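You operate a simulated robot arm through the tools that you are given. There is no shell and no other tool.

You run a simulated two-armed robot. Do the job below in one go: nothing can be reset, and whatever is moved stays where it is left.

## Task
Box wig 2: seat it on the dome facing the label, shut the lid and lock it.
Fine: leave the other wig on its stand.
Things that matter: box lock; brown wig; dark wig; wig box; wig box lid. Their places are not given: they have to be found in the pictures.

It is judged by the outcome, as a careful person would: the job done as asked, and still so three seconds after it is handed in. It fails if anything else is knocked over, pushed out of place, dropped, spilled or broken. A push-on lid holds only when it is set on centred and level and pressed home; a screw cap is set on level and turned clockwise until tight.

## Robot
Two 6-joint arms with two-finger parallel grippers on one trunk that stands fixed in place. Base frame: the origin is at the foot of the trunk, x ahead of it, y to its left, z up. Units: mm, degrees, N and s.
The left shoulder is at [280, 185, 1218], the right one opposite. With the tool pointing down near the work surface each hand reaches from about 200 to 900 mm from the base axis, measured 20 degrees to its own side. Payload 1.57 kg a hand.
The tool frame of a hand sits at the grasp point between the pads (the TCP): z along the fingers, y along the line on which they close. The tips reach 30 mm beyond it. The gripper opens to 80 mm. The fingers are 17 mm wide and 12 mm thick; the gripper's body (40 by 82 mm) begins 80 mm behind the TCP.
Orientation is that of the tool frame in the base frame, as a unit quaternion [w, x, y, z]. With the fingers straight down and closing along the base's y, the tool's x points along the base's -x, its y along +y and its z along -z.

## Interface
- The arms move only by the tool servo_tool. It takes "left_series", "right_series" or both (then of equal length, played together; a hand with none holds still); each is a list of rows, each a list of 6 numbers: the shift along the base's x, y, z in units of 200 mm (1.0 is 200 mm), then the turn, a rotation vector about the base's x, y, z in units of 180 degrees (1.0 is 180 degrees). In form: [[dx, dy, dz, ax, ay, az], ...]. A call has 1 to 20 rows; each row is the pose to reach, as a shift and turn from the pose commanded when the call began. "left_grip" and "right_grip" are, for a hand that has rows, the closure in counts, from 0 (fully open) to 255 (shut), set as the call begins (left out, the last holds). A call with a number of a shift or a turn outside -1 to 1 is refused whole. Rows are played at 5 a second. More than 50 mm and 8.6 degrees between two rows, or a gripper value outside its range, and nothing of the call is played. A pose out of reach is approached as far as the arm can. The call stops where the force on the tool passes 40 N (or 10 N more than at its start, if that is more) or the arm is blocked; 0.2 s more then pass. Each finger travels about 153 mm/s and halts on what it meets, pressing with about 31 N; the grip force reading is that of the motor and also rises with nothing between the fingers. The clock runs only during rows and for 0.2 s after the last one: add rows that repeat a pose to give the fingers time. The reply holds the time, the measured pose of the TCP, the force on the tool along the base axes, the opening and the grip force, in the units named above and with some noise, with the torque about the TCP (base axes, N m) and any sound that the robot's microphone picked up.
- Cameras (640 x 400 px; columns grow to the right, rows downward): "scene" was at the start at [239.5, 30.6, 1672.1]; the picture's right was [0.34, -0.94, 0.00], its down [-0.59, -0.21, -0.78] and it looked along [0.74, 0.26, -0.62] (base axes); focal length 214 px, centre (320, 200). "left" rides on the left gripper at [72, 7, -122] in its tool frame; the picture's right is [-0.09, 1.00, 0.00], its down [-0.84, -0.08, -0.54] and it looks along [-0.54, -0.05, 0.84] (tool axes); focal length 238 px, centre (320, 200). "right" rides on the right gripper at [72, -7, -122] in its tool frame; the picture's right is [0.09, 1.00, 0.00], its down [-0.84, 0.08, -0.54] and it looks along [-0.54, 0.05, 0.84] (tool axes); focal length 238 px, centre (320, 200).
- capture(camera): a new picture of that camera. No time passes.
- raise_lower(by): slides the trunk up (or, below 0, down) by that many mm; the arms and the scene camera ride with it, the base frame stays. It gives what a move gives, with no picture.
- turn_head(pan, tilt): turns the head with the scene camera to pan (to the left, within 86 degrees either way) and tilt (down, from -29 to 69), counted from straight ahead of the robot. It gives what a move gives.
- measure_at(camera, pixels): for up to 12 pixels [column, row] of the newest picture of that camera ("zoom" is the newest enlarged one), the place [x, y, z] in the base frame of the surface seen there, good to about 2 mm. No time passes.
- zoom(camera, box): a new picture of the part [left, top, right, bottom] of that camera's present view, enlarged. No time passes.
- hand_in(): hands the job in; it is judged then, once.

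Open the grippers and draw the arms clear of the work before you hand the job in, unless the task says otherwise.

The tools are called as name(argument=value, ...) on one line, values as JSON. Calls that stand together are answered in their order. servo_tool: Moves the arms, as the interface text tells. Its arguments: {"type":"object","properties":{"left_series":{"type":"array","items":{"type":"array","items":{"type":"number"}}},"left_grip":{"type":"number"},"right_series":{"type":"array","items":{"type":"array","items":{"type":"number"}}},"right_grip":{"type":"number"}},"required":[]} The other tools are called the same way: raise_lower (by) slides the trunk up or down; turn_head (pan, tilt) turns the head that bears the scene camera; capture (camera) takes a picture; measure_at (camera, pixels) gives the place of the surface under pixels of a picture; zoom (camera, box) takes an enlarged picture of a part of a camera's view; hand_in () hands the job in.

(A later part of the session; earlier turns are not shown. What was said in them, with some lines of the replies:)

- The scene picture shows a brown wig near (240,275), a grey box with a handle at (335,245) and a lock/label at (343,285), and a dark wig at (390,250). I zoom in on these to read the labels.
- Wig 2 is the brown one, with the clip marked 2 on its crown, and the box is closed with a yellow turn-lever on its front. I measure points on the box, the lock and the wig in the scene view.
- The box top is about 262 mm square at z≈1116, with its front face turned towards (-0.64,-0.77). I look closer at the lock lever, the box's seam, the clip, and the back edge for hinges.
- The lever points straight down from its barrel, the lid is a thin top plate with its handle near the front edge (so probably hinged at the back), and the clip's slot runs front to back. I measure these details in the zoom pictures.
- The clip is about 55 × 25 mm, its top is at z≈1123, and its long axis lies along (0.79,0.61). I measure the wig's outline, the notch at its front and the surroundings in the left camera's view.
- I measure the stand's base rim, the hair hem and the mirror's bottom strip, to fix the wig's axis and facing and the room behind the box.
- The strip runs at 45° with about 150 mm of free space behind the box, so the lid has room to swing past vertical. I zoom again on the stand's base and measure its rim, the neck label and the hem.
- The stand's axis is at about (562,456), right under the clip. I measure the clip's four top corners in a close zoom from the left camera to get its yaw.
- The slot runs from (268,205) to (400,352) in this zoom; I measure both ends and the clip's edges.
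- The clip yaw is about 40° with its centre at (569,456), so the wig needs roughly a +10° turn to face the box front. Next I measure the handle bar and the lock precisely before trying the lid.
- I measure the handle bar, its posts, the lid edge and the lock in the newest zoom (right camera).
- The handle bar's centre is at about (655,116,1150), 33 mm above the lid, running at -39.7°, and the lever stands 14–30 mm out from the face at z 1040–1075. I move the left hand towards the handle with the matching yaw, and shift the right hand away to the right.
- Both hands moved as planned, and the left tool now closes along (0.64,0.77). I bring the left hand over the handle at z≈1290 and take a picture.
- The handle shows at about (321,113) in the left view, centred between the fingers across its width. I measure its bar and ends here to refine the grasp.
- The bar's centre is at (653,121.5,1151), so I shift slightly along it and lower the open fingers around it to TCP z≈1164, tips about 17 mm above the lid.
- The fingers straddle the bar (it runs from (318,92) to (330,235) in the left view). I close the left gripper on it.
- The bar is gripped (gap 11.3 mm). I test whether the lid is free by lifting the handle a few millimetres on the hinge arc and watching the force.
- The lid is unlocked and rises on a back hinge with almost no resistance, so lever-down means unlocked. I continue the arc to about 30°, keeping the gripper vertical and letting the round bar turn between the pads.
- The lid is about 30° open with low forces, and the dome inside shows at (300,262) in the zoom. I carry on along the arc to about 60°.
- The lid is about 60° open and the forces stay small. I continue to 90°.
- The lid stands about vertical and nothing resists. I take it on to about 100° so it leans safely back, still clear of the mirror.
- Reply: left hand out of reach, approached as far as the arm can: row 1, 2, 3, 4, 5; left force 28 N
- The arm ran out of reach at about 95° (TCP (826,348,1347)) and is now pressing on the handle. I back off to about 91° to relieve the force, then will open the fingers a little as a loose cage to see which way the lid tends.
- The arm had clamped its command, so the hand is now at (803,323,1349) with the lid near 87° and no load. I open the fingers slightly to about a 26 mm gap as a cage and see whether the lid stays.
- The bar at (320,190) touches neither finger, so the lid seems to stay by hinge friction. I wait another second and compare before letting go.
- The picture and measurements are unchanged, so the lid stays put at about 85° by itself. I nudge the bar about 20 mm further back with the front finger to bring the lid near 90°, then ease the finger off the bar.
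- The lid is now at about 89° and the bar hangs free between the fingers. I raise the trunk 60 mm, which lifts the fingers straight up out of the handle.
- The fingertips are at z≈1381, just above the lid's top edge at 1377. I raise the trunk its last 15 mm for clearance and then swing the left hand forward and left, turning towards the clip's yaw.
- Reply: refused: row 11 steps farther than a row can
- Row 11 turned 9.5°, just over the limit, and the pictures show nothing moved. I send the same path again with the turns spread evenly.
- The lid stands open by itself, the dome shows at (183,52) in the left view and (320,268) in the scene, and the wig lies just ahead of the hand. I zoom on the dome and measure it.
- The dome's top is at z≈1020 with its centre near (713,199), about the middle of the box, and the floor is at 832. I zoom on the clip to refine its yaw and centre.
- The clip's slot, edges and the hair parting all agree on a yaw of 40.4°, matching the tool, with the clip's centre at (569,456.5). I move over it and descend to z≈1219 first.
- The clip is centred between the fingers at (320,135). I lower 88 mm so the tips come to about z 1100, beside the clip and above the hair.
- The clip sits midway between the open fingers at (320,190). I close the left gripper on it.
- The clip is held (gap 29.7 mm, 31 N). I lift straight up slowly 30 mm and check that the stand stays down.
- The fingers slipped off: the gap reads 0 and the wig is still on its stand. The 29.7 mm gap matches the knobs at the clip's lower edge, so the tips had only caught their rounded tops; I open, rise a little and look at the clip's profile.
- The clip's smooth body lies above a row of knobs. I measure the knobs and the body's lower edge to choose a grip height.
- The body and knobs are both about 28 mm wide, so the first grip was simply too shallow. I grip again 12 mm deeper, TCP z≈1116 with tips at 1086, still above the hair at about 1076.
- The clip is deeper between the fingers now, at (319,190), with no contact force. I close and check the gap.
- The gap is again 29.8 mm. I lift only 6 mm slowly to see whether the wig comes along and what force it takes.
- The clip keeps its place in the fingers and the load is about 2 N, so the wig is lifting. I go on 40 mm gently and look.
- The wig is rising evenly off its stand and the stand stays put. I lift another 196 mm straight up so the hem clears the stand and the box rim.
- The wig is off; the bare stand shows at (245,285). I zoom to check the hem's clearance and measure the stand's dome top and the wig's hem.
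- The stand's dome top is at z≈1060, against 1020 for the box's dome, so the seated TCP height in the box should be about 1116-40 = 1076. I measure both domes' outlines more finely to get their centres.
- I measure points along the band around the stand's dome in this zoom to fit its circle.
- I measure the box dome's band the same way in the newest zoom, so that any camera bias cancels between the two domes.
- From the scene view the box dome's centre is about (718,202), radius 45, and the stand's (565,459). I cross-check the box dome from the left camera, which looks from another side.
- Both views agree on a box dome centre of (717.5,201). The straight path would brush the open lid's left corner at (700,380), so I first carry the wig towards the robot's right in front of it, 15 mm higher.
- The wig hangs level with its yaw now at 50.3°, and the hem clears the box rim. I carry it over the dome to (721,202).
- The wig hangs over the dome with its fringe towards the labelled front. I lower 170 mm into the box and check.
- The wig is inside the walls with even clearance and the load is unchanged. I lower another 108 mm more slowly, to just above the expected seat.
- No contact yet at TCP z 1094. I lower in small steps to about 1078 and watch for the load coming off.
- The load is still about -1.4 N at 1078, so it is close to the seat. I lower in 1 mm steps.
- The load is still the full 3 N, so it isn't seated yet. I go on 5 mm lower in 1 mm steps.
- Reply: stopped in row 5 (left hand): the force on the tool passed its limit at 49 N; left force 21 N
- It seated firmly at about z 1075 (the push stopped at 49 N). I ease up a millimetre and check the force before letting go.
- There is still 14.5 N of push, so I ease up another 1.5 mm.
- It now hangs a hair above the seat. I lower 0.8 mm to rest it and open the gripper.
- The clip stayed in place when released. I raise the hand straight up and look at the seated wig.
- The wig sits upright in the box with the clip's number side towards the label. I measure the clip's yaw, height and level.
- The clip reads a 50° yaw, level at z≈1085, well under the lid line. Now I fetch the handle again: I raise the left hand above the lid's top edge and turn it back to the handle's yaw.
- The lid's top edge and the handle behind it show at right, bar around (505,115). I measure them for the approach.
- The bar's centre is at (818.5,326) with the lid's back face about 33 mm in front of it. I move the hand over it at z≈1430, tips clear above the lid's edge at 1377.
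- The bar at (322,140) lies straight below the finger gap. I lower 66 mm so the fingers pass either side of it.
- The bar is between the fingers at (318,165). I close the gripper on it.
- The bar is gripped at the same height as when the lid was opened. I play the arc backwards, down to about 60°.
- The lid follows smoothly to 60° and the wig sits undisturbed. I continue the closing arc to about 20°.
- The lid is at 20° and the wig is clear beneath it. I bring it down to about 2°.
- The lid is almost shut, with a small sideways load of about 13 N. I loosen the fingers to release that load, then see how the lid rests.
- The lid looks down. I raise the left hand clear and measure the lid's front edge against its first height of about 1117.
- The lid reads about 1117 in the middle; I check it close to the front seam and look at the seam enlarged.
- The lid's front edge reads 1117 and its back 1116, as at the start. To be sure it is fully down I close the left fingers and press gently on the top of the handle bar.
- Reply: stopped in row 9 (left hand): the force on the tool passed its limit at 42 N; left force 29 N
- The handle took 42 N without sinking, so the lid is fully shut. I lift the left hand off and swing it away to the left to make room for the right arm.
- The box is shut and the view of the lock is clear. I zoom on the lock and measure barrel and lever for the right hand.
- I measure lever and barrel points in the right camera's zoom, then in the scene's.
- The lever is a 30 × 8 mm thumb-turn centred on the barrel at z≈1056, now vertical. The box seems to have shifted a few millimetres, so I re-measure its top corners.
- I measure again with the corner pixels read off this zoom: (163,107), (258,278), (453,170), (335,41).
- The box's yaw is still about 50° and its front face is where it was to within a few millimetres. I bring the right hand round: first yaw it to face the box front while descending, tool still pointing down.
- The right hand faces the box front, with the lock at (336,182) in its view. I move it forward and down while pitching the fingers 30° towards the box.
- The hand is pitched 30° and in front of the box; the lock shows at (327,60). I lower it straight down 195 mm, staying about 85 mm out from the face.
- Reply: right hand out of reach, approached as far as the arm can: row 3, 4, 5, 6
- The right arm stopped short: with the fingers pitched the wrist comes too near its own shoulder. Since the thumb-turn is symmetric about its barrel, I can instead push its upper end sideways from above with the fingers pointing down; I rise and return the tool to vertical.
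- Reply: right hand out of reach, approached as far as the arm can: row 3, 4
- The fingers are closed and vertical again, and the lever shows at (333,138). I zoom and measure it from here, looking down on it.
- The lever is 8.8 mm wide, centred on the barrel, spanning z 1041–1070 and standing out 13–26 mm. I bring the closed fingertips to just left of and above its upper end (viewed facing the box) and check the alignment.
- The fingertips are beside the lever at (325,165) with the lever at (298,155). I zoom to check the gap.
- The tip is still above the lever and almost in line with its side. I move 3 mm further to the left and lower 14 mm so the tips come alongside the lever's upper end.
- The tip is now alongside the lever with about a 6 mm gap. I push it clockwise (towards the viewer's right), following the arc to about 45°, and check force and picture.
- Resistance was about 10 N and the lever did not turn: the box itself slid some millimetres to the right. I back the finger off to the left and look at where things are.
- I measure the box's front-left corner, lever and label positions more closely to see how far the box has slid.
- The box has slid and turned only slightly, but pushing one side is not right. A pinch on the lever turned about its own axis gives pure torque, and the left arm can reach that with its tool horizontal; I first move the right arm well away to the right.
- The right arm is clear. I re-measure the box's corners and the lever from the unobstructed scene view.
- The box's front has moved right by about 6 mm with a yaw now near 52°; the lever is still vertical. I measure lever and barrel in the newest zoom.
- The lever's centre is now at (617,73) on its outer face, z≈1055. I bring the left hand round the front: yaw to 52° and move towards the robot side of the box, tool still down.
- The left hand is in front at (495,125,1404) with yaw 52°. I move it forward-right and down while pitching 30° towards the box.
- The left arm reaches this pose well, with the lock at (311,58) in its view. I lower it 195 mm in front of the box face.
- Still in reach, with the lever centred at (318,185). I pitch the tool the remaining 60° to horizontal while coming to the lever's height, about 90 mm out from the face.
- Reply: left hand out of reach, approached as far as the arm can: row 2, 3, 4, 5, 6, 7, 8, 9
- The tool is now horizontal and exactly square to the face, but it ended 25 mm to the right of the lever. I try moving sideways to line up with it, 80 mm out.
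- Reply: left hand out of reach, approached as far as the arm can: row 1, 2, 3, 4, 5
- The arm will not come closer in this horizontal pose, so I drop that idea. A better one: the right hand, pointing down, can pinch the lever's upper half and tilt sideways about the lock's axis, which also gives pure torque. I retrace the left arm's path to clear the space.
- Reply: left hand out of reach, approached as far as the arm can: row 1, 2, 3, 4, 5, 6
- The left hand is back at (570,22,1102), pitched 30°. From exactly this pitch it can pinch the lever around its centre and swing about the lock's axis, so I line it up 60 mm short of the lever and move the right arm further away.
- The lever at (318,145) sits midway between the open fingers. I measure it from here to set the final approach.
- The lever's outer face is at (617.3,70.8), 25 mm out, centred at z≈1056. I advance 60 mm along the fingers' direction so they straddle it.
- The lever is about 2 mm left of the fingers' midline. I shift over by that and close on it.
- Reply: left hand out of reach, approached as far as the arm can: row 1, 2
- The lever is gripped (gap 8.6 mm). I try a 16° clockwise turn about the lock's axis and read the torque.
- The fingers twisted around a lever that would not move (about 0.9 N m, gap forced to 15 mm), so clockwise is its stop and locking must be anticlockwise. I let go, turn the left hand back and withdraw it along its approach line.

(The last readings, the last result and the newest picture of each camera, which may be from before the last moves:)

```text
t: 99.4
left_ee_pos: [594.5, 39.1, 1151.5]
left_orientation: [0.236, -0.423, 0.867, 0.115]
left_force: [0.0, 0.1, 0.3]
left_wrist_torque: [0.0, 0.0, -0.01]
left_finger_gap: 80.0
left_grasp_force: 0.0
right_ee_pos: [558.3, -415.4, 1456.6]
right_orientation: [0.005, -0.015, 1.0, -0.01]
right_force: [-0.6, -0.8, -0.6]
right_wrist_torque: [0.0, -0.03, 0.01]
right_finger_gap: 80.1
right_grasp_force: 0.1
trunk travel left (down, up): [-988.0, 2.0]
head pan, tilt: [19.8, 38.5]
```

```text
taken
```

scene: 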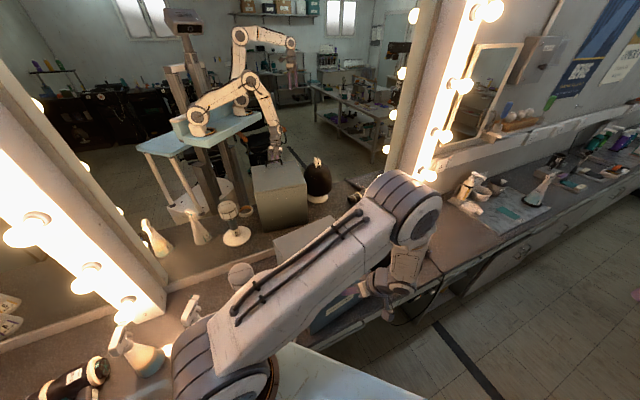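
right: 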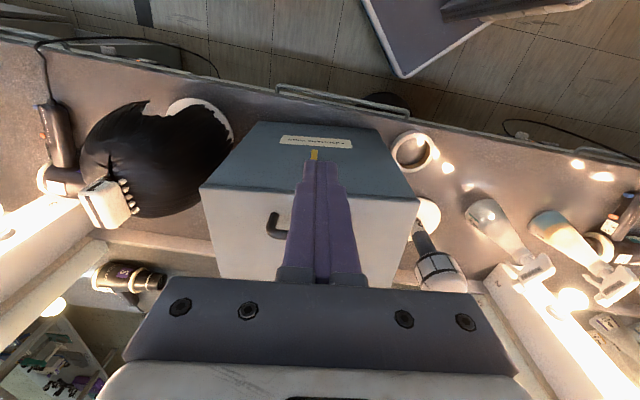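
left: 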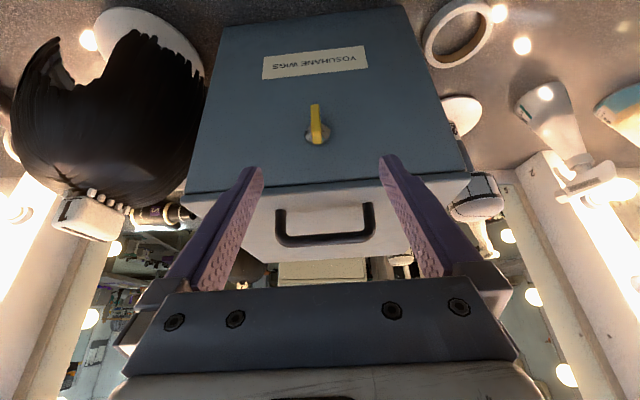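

The lever is unturned, as expected. From here the left hand, fingers closed, can push the lever's upper end anticlockwise from its right side; I re-measure lever and face first.

measure_at(camera="left", pixels=[[312, 141], [321, 141], [316, 130], [316, 120], [315, 108], [306, 133], [331, 135], [230, 130], [410, 130], [250, 90], [390, 110], [316, 155]])

zoom(camera="left", box=[285, 90, 345, 155])

```text
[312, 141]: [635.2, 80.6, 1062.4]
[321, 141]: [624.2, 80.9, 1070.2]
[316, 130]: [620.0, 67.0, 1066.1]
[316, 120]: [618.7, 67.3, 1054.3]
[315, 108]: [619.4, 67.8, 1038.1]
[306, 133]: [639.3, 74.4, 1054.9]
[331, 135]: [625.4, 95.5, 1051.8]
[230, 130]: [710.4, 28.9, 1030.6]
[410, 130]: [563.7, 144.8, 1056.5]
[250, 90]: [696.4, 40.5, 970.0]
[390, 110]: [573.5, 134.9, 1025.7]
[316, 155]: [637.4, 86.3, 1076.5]
```

```text
6.15 times, centred on (315, 122) of left
```

zoom: 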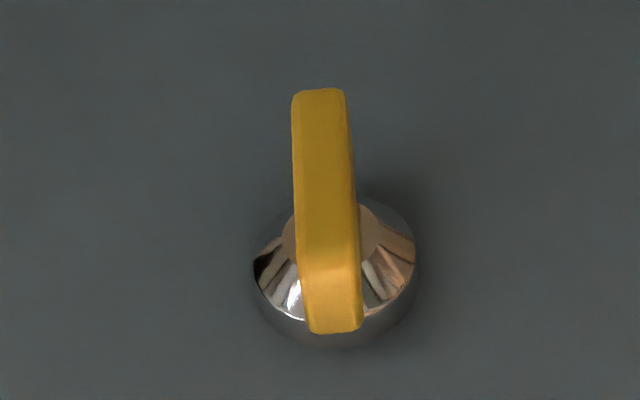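

The lever's centre is now 444 mm along the face with the box another 3 mm right. I close the left fingers and bring the tip to the right of the lever's upper end (seen facing the box).

servo_tool(left_series=[[0.06, 0.015, -0.03, 0, 0, 0], [0.12, 0.03, -0.09, 0, 0, 0], [0.184, 0.046, -0.1575, 0, 0, 0], [0.184, 0.046, -0.22, 0, 0, 0], [0.184, 0.046, -0.265, 0, 0, 0], [0.184, 0.046, -0.29, 0, 0, 0], [0.184, 0.046, -0.29, 0, 0, 0]], left_grip=255)

zoom(camera="left", box=[240, 110, 400, 230])

```text
t: 101.0
left_ee_pos: [631.1, 47.8, 1092.0]
left_orientation: [0.236, -0.423, 0.867, 0.114]
left_force: [-0.6, -1.5, 0.3]
left_wrist_torque: [-0.03, 0.03, 0.01]
left_finger_gap: 0.2
left_grasp_force: 21.6
right_ee_pos: [558.1, -414.3, 1456.3]
right_orientation: [0.006, -0.015, 1.0, -0.011]
right_force: [-0.3, 1.2, -0.1]
right_wrist_torque: [0.0, -0.03, 0.04]
right_finger_gap: 80.0
right_grasp_force: 0.0
trunk travel left (down, up): [-988.0, 2.0]
head pan, tilt: [19.8, 38.5]
```

```text
3.33 times, centred on (320, 170) of left
```

zoom: 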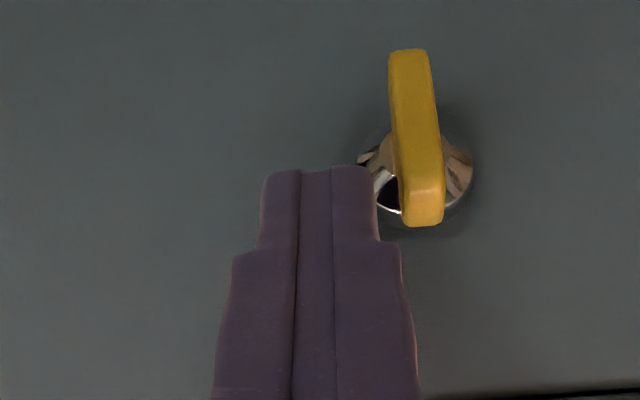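

The tip is about 5 mm to the right of the lever's upper end. I push it towards the left along the arc to about 45° and check.

servo_tool(left_series=[[-0.0118, 0.0093, 0, 0, 0, 0], [-0.0216, 0.0171, 0, 0, 0, 0], [-0.0294, 0.0233, 0.0035, 0, 0, 0], [-0.0377, 0.0298, 0.005, 0, 0, 0], [-0.0459, 0.0363, 0.004, 0, 0, 0], [-0.0459, 0.0363, 0.004, 0, 0, 0]])

zoom(camera="left", box=[240, 110, 400, 230])

```text
t: 102.4
left_ee_pos: [621.6, 55.8, 1093.4]
left_orientation: [0.236, -0.423, 0.867, 0.114]
left_force: [2.9, 1.0, -0.7]
left_wrist_torque: [0.02, -0.12, -0.05]
left_finger_gap: 0.2
left_grasp_force: 21.1
right_ee_pos: [558.3, -416.4, 1456.5]
right_orientation: [0.005, -0.015, 1.0, -0.01]
right_force: [-0.1, 0.2, 0.0]
right_wrist_torque: [0.01, -0.04, 0.01]
right_finger_gap: 80.1
right_grasp_force: 0.0
trunk travel left (down, up): [-988.0, 2.0]
head pan, tilt: [19.8, 38.5]
```

```text
3.33 times, centred on (320, 170) of left
```

zoom: 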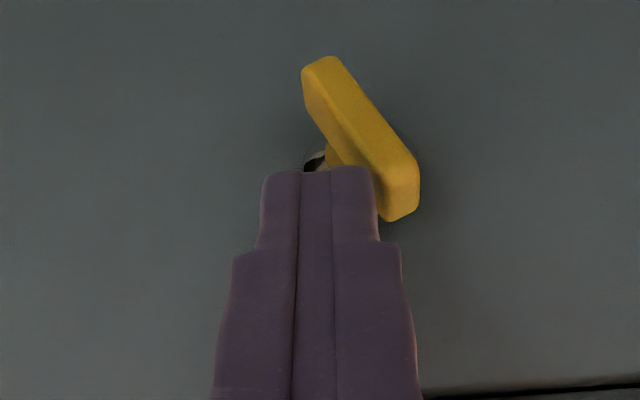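

The lever turns anticlockwise with only about 3 N; it is at roughly 35° now. I keep pushing left and then down to bring it to horizontal.

servo_tool(left_series=[[-0.0079, 0.0062, 0, 0, 0, 0], [-0.0157, 0.0124, -0.0025, 0, 0, 0], [-0.0236, 0.0186, -0.01, 0, 0, 0], [-0.0275, 0.0217, -0.0175, 0, 0, 0], [-0.0314, 0.0248, -0.025, 0, 0, 0], [-0.0314, 0.0248, -0.0325, 0, 0, 0], [-0.0314, 0.0248, -0.0325, 0, 0, 0]])

zoom(camera="left", box=[240, 110, 400, 230])

```text
t: 104.0
left_ee_pos: [614.0, 62.4, 1086.2]
left_orientation: [0.236, -0.424, 0.867, 0.115]
left_force: [-1.8, 0.7, 2.5]
left_wrist_torque: [0.06, 0.04, 0.02]
left_finger_gap: 0.0
left_grasp_force: 20.9
right_ee_pos: [557.8, -416.2, 1456.0]
right_orientation: [0.005, -0.015, 1.0, -0.01]
right_force: [-0.2, -0.2, -1.2]
right_wrist_torque: [0.05, 0.0, -0.02]
right_finger_gap: 80.0
right_grasp_force: 0.0
trunk travel left (down, up): [-988.0, 2.0]
head pan, tilt: [19.8, 38.5]
```

```text
3.33 times, centred on (320, 170) of left
```

zoom: 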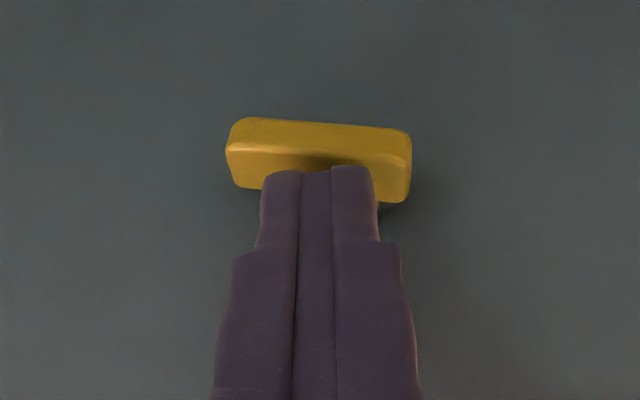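

The lever is nearly horizontal, about 7° short with its left end still a little high. I slide the tip further left over that end and press down until it stops.

servo_tool(left_series=[[-0.0157, 0.0124, 0, 0, 0, 0], [-0.0314, 0.0248, 0, 0, 0, 0], [-0.0314, 0.0248, -0.005, 0, 0, 0], [-0.0314, 0.0248, -0.01, 0, 0, 0], [-0.0314, 0.0248, -0.015, 0, 0, 0], [-0.0314, 0.0248, -0.015, 0, 0, 0]])

zoom(camera="left", box=[240, 110, 400, 230])

```text
t: 105.4
left_ee_pos: [609.5, 64.2, 1084.2]
left_orientation: [0.235, -0.423, 0.867, 0.117]
left_force: [-5.1, -0.5, 13.0]
left_wrist_torque: [0.07, 0.02, 0.02]
left_finger_gap: 0.1
left_grasp_force: 21.4
right_ee_pos: [556.2, -415.5, 1455.9]
right_orientation: [0.006, -0.014, 1.0, -0.01]
right_force: [1.1, 0.0, 0.2]
right_wrist_torque: [0.01, 0.0, -0.03]
right_finger_gap: 79.9
right_grasp_force: 0.1
trunk travel left (down, up): [-988.0, 2.0]
head pan, tilt: [19.8, 38.5]
```

```text
3.33 times, centred on (320, 170) of left
```

zoom: 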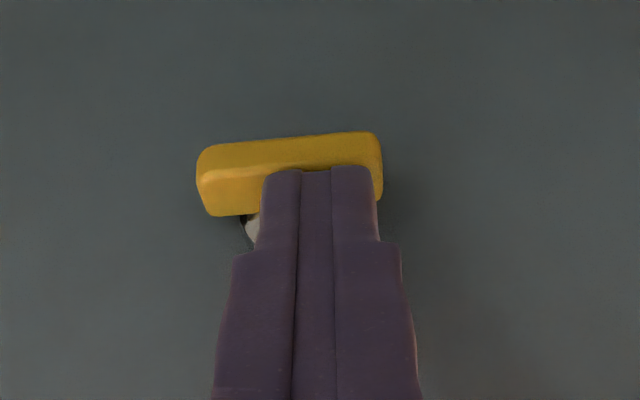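

The lever now lies level and resists with 13 N, so it is against its stop. I lift the tip off and back away to look.

servo_tool(left_series=[[0, 0, 0.04, 0, 0, 0], [-0.02, -0.02, 0.1, 0, 0, 0], [-0.05, -0.06, 0.22, 0, 0, 0], [-0.1, -0.12, 0.36, 0, 0, 0], [-0.1, -0.12, 0.36, 0, 0, 0]])

capture(camera="left")

zoom(camera="left", box=[240, 80, 400, 200])

```text
t: 106.6
left_ee_pos: [588.5, 41.2, 1153.4]
left_orientation: [0.236, -0.423, 0.867, 0.114]
left_force: [0.0, 0.0, 0.0]
left_wrist_torque: [0.02, 0.01, 0.01]
left_finger_gap: 0.1
left_grasp_force: 21.2
right_ee_pos: [558.4, -416.6, 1456.3]
right_orientation: [0.006, -0.016, 1.0, -0.009]
right_force: [0.2, 0.3, -1.1]
right_wrist_torque: [-0.01, -0.03, 0.01]
right_finger_gap: 79.8
right_grasp_force: 0.1
trunk travel left (down, up): [-988.0, 2.0]
head pan, tilt: [19.8, 38.5]
```

```text
taken
```

left: 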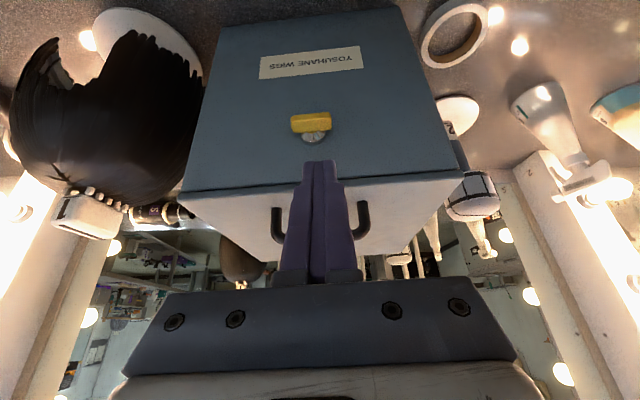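

```text
3.33 times, centred on (320, 140) of left
```

zoom: 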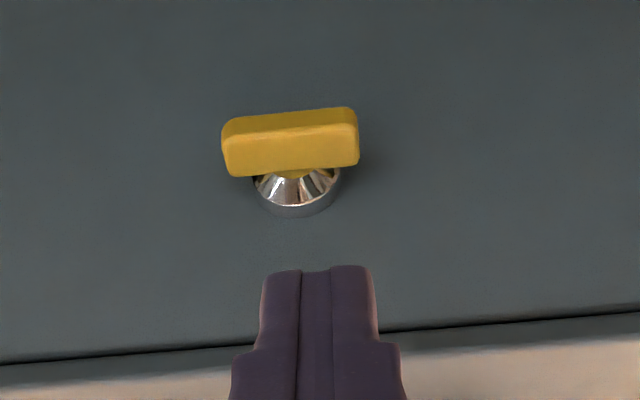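

The lever lies level across the barrel, parallel to the lid's seam, so it is locked. I raise the left hand back out of the way, returning the tool to vertical and opening the gripper.

servo_tool(left_series=[[-0.02, -0.02, 0.2, 0, 0, 0], [-0.04, -0.04, 0.4, 0, 0, 0], [-0.06, -0.04, 0.6, -0.0219, 0.0171, 0], [-0.1, 0.0, 0.75, -0.0438, 0.0342, 0], [-0.16, 0.08, 0.88, -0.0657, 0.0514, 0], [-0.22, 0.18, 0.95, -0.0875, 0.0685, 0], [-0.3, 0.28, 1.0, -0.1094, 0.0856, 0], [-0.38, 0.4, 1.0, -0.1313, 0.1027, 0], [-0.38, 0.4, 1.0, -0.1313, 0.1027, 0]], left_grip=0)

capture(camera="left")

capture(camera="scene")

```text
t: 108.6
left_ee_pos: [512.1, 123.5, 1355.9]
left_orientation: [0.002, -0.439, 0.899, 0.0]
left_force: [1.1, -0.2, 0.3]
left_wrist_torque: [-0.02, -0.01, -0.02]
left_finger_gap: 80.0
left_grasp_force: 0.0
right_ee_pos: [557.4, -415.9, 1455.4]
right_orientation: [0.006, -0.015, 1.0, -0.011]
right_force: [0.2, 0.3, 0.4]
right_wrist_torque: [0.01, 0.02, 0.0]
right_finger_gap: 80.1
right_grasp_force: 0.2
trunk travel left (down, up): [-988.0, 2.0]
head pan, tilt: [19.8, 38.5]
```

```text
taken
```

left: 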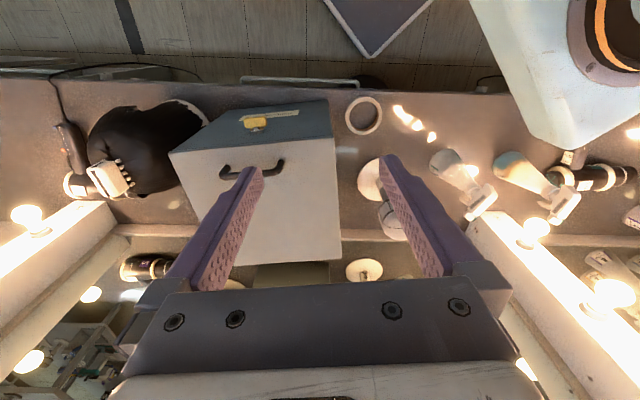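

```text
taken
```

scene: 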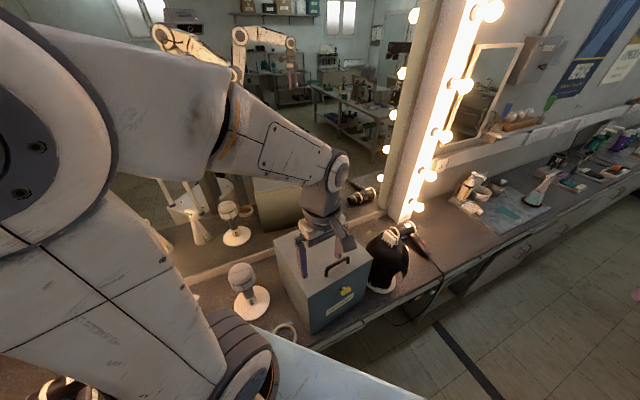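

Both hands are clear. I zoom on the box and the dark wig to check lid, lever and clearances.

zoom(camera="scene", box=[265, 215, 425, 335])

zoom(camera="left", box=[80, 80, 350, 270])

zoom(camera="scene", box=[325, 275, 361, 307])

```text
3.33 times, centred on (345, 275) of scene
```

zoom: 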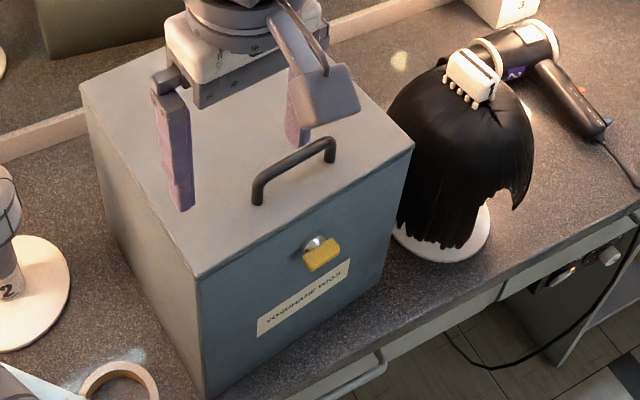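

```text
2.11 times, centred on (215, 175) of left
```

zoom: 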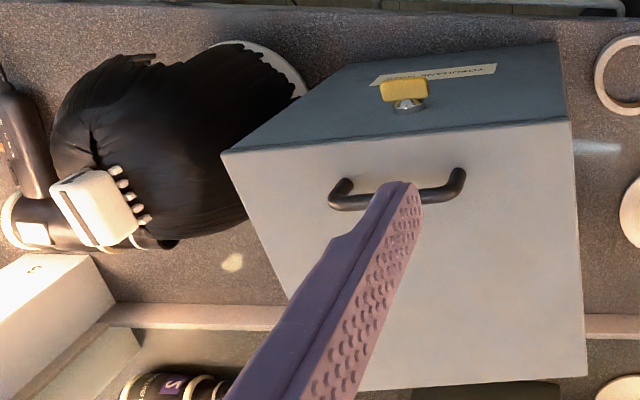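

```text
12.50 times, centred on (343, 291) of scene
```

zoom: 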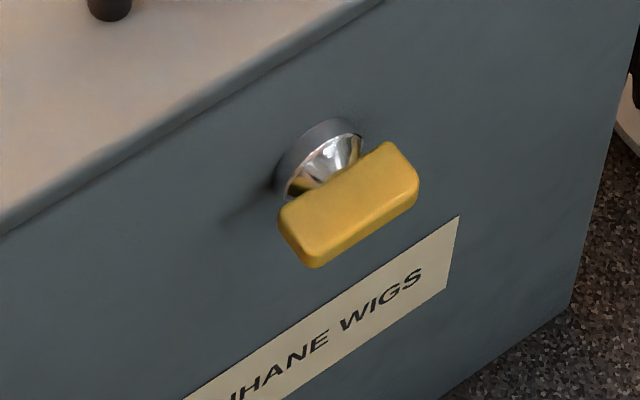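

The lever is level and parallel to the label. I check that the dark wig has not been touched by measuring its clip and hair against the box's right corner.

measure_at(camera="scene", pixels=[[390, 218], [410, 280], [380, 280], [391, 235], [390, 260], [372, 260], [368, 285]])

zoom(camera="left", box=[80, 80, 350, 270])

measure_at(camera="zoom", pixels=[[228, 156], [565, 122], [582, 372], [100, 205], [230, 190], [200, 230], [280, 120], [300, 300], [400, 130], [340, 140], [480, 130], [450, 250]])

```text
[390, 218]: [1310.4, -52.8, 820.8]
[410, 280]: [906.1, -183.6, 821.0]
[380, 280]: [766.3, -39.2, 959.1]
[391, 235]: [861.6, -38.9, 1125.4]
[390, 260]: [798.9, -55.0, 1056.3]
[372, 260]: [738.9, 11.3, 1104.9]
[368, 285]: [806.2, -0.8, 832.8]
```

```text
2.11 times, centred on (215, 175) of left
```

zoom: 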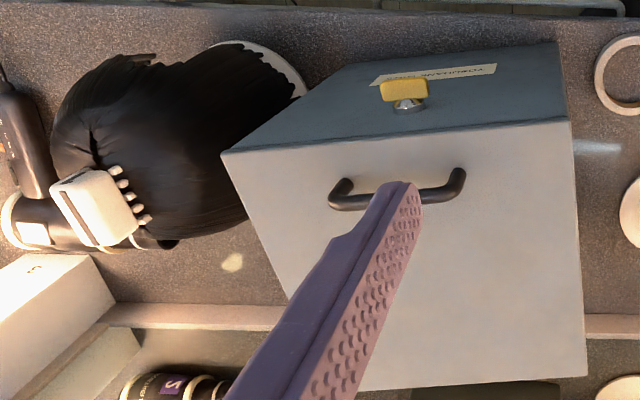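

```text
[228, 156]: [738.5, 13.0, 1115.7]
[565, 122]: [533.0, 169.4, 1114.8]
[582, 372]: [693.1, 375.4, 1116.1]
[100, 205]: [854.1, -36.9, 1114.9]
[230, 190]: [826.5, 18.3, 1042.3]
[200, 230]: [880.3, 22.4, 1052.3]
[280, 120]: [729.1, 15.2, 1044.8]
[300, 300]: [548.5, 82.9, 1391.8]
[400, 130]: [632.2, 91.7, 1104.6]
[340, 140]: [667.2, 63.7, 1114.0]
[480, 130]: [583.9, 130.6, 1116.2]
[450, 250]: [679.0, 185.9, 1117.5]
```

The dark wig is untouched and at least 50 mm from the box. I draw the left arm back up and left, clear of the work.

servo_tool(left_series=[[-0.02, 0.1, 0.15, 0, 0, -0.035], [-0.05, 0.25, 0.3, 0, 0, -0.07], [-0.08, 0.42, 0.45, 0, 0, -0.105], [-0.11, 0.6, 0.58, 0, 0, -0.14], [-0.15, 0.78, 0.7, 0, 0, -0.175], [-0.2, 0.92, 0.8, 0, 0, -0.21], [-0.22, 1.0, 0.9, 0, 0, -0.245], [-0.22, 1.0, 0.95, 0, 0, -0.28]], left_grip=0)

capture(camera="scene")

capture(camera="left")

zoom(camera="scene", box=[200, 205, 430, 345])

```text
t: 110.4
left_ee_pos: [467.8, 321.3, 1545.2]
left_orientation: [0.003, -0.013, 1.0, 0.0]
left_force: [0.1, -0.6, -0.1]
left_wrist_torque: [0.02, -0.03, -0.02]
left_finger_gap: 79.9
left_grasp_force: 0.0
left hand out of reach, approached as far as the arm can: row 3, 4, 5
right_ee_pos: [557.1, -415.5, 1456.6]
right_orientation: [0.005, -0.014, 1.0, -0.01]
right_force: [-0.1, -0.4, 0.0]
right_wrist_torque: [0.0, -0.01, 0.0]
right_finger_gap: 80.1
right_grasp_force: 0.1
trunk travel left (down, up): [-988.0, 2.0]
head pan, tilt: [19.8, 38.5]
```

```text
taken
```

scene: 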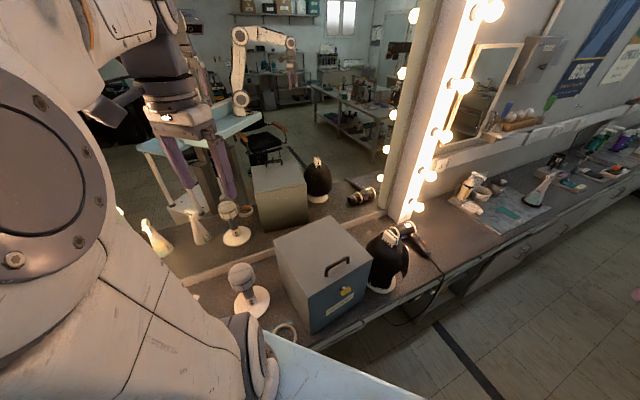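

```text
taken
```

left: 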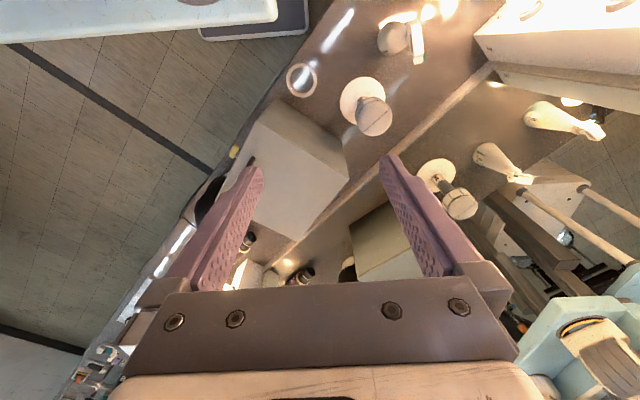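

```text
2.78 times, centred on (315, 275) of scene
```

zoom: 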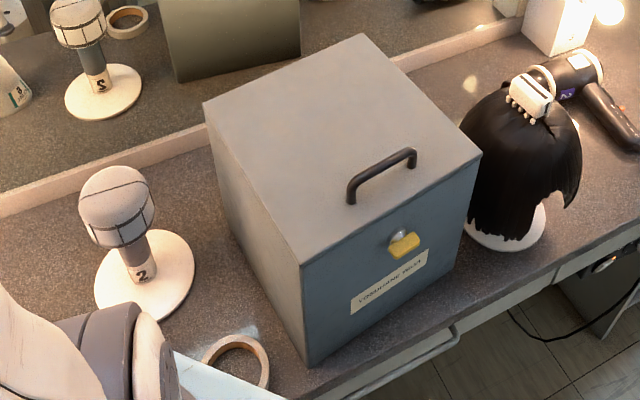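

The final view shows the lid shut, the lever level across the lock, the dark wig on its stand and the empty stand upright. Both hands are open and clear, so I hand the job in.

hand_in()

```text
The job is handed in.
```

Wig 2 (the brown one) is in the box on the dome, with its front towards the label. The lid is shut and the lock is turned. I handed the job in with both grippers open and both arms clear of the work.

- **Seating:** after I let go, the wig's clip was level and lined up with the box's front to within about a degree. It also sat well below the lid.
- **Lid:** I pressed down on the handle until the push reached about 42 N, and the lid did not give. It then measured level front to back.
- **Lock:** the lever only turns anticlockwise. It now lies horizontal against its stop. I did not pull on the lid afterwards to test that it holds.
- **Box position:** I first tried the lever clockwise, which is blocked. Those tries slid the box several millimetres and turned it two or three degrees on the counter.
- **Other wig:** the dark wig is still on its stand, at least 50 mm from the box, and nothing touched it. The brown wig's empty stand is still upright.
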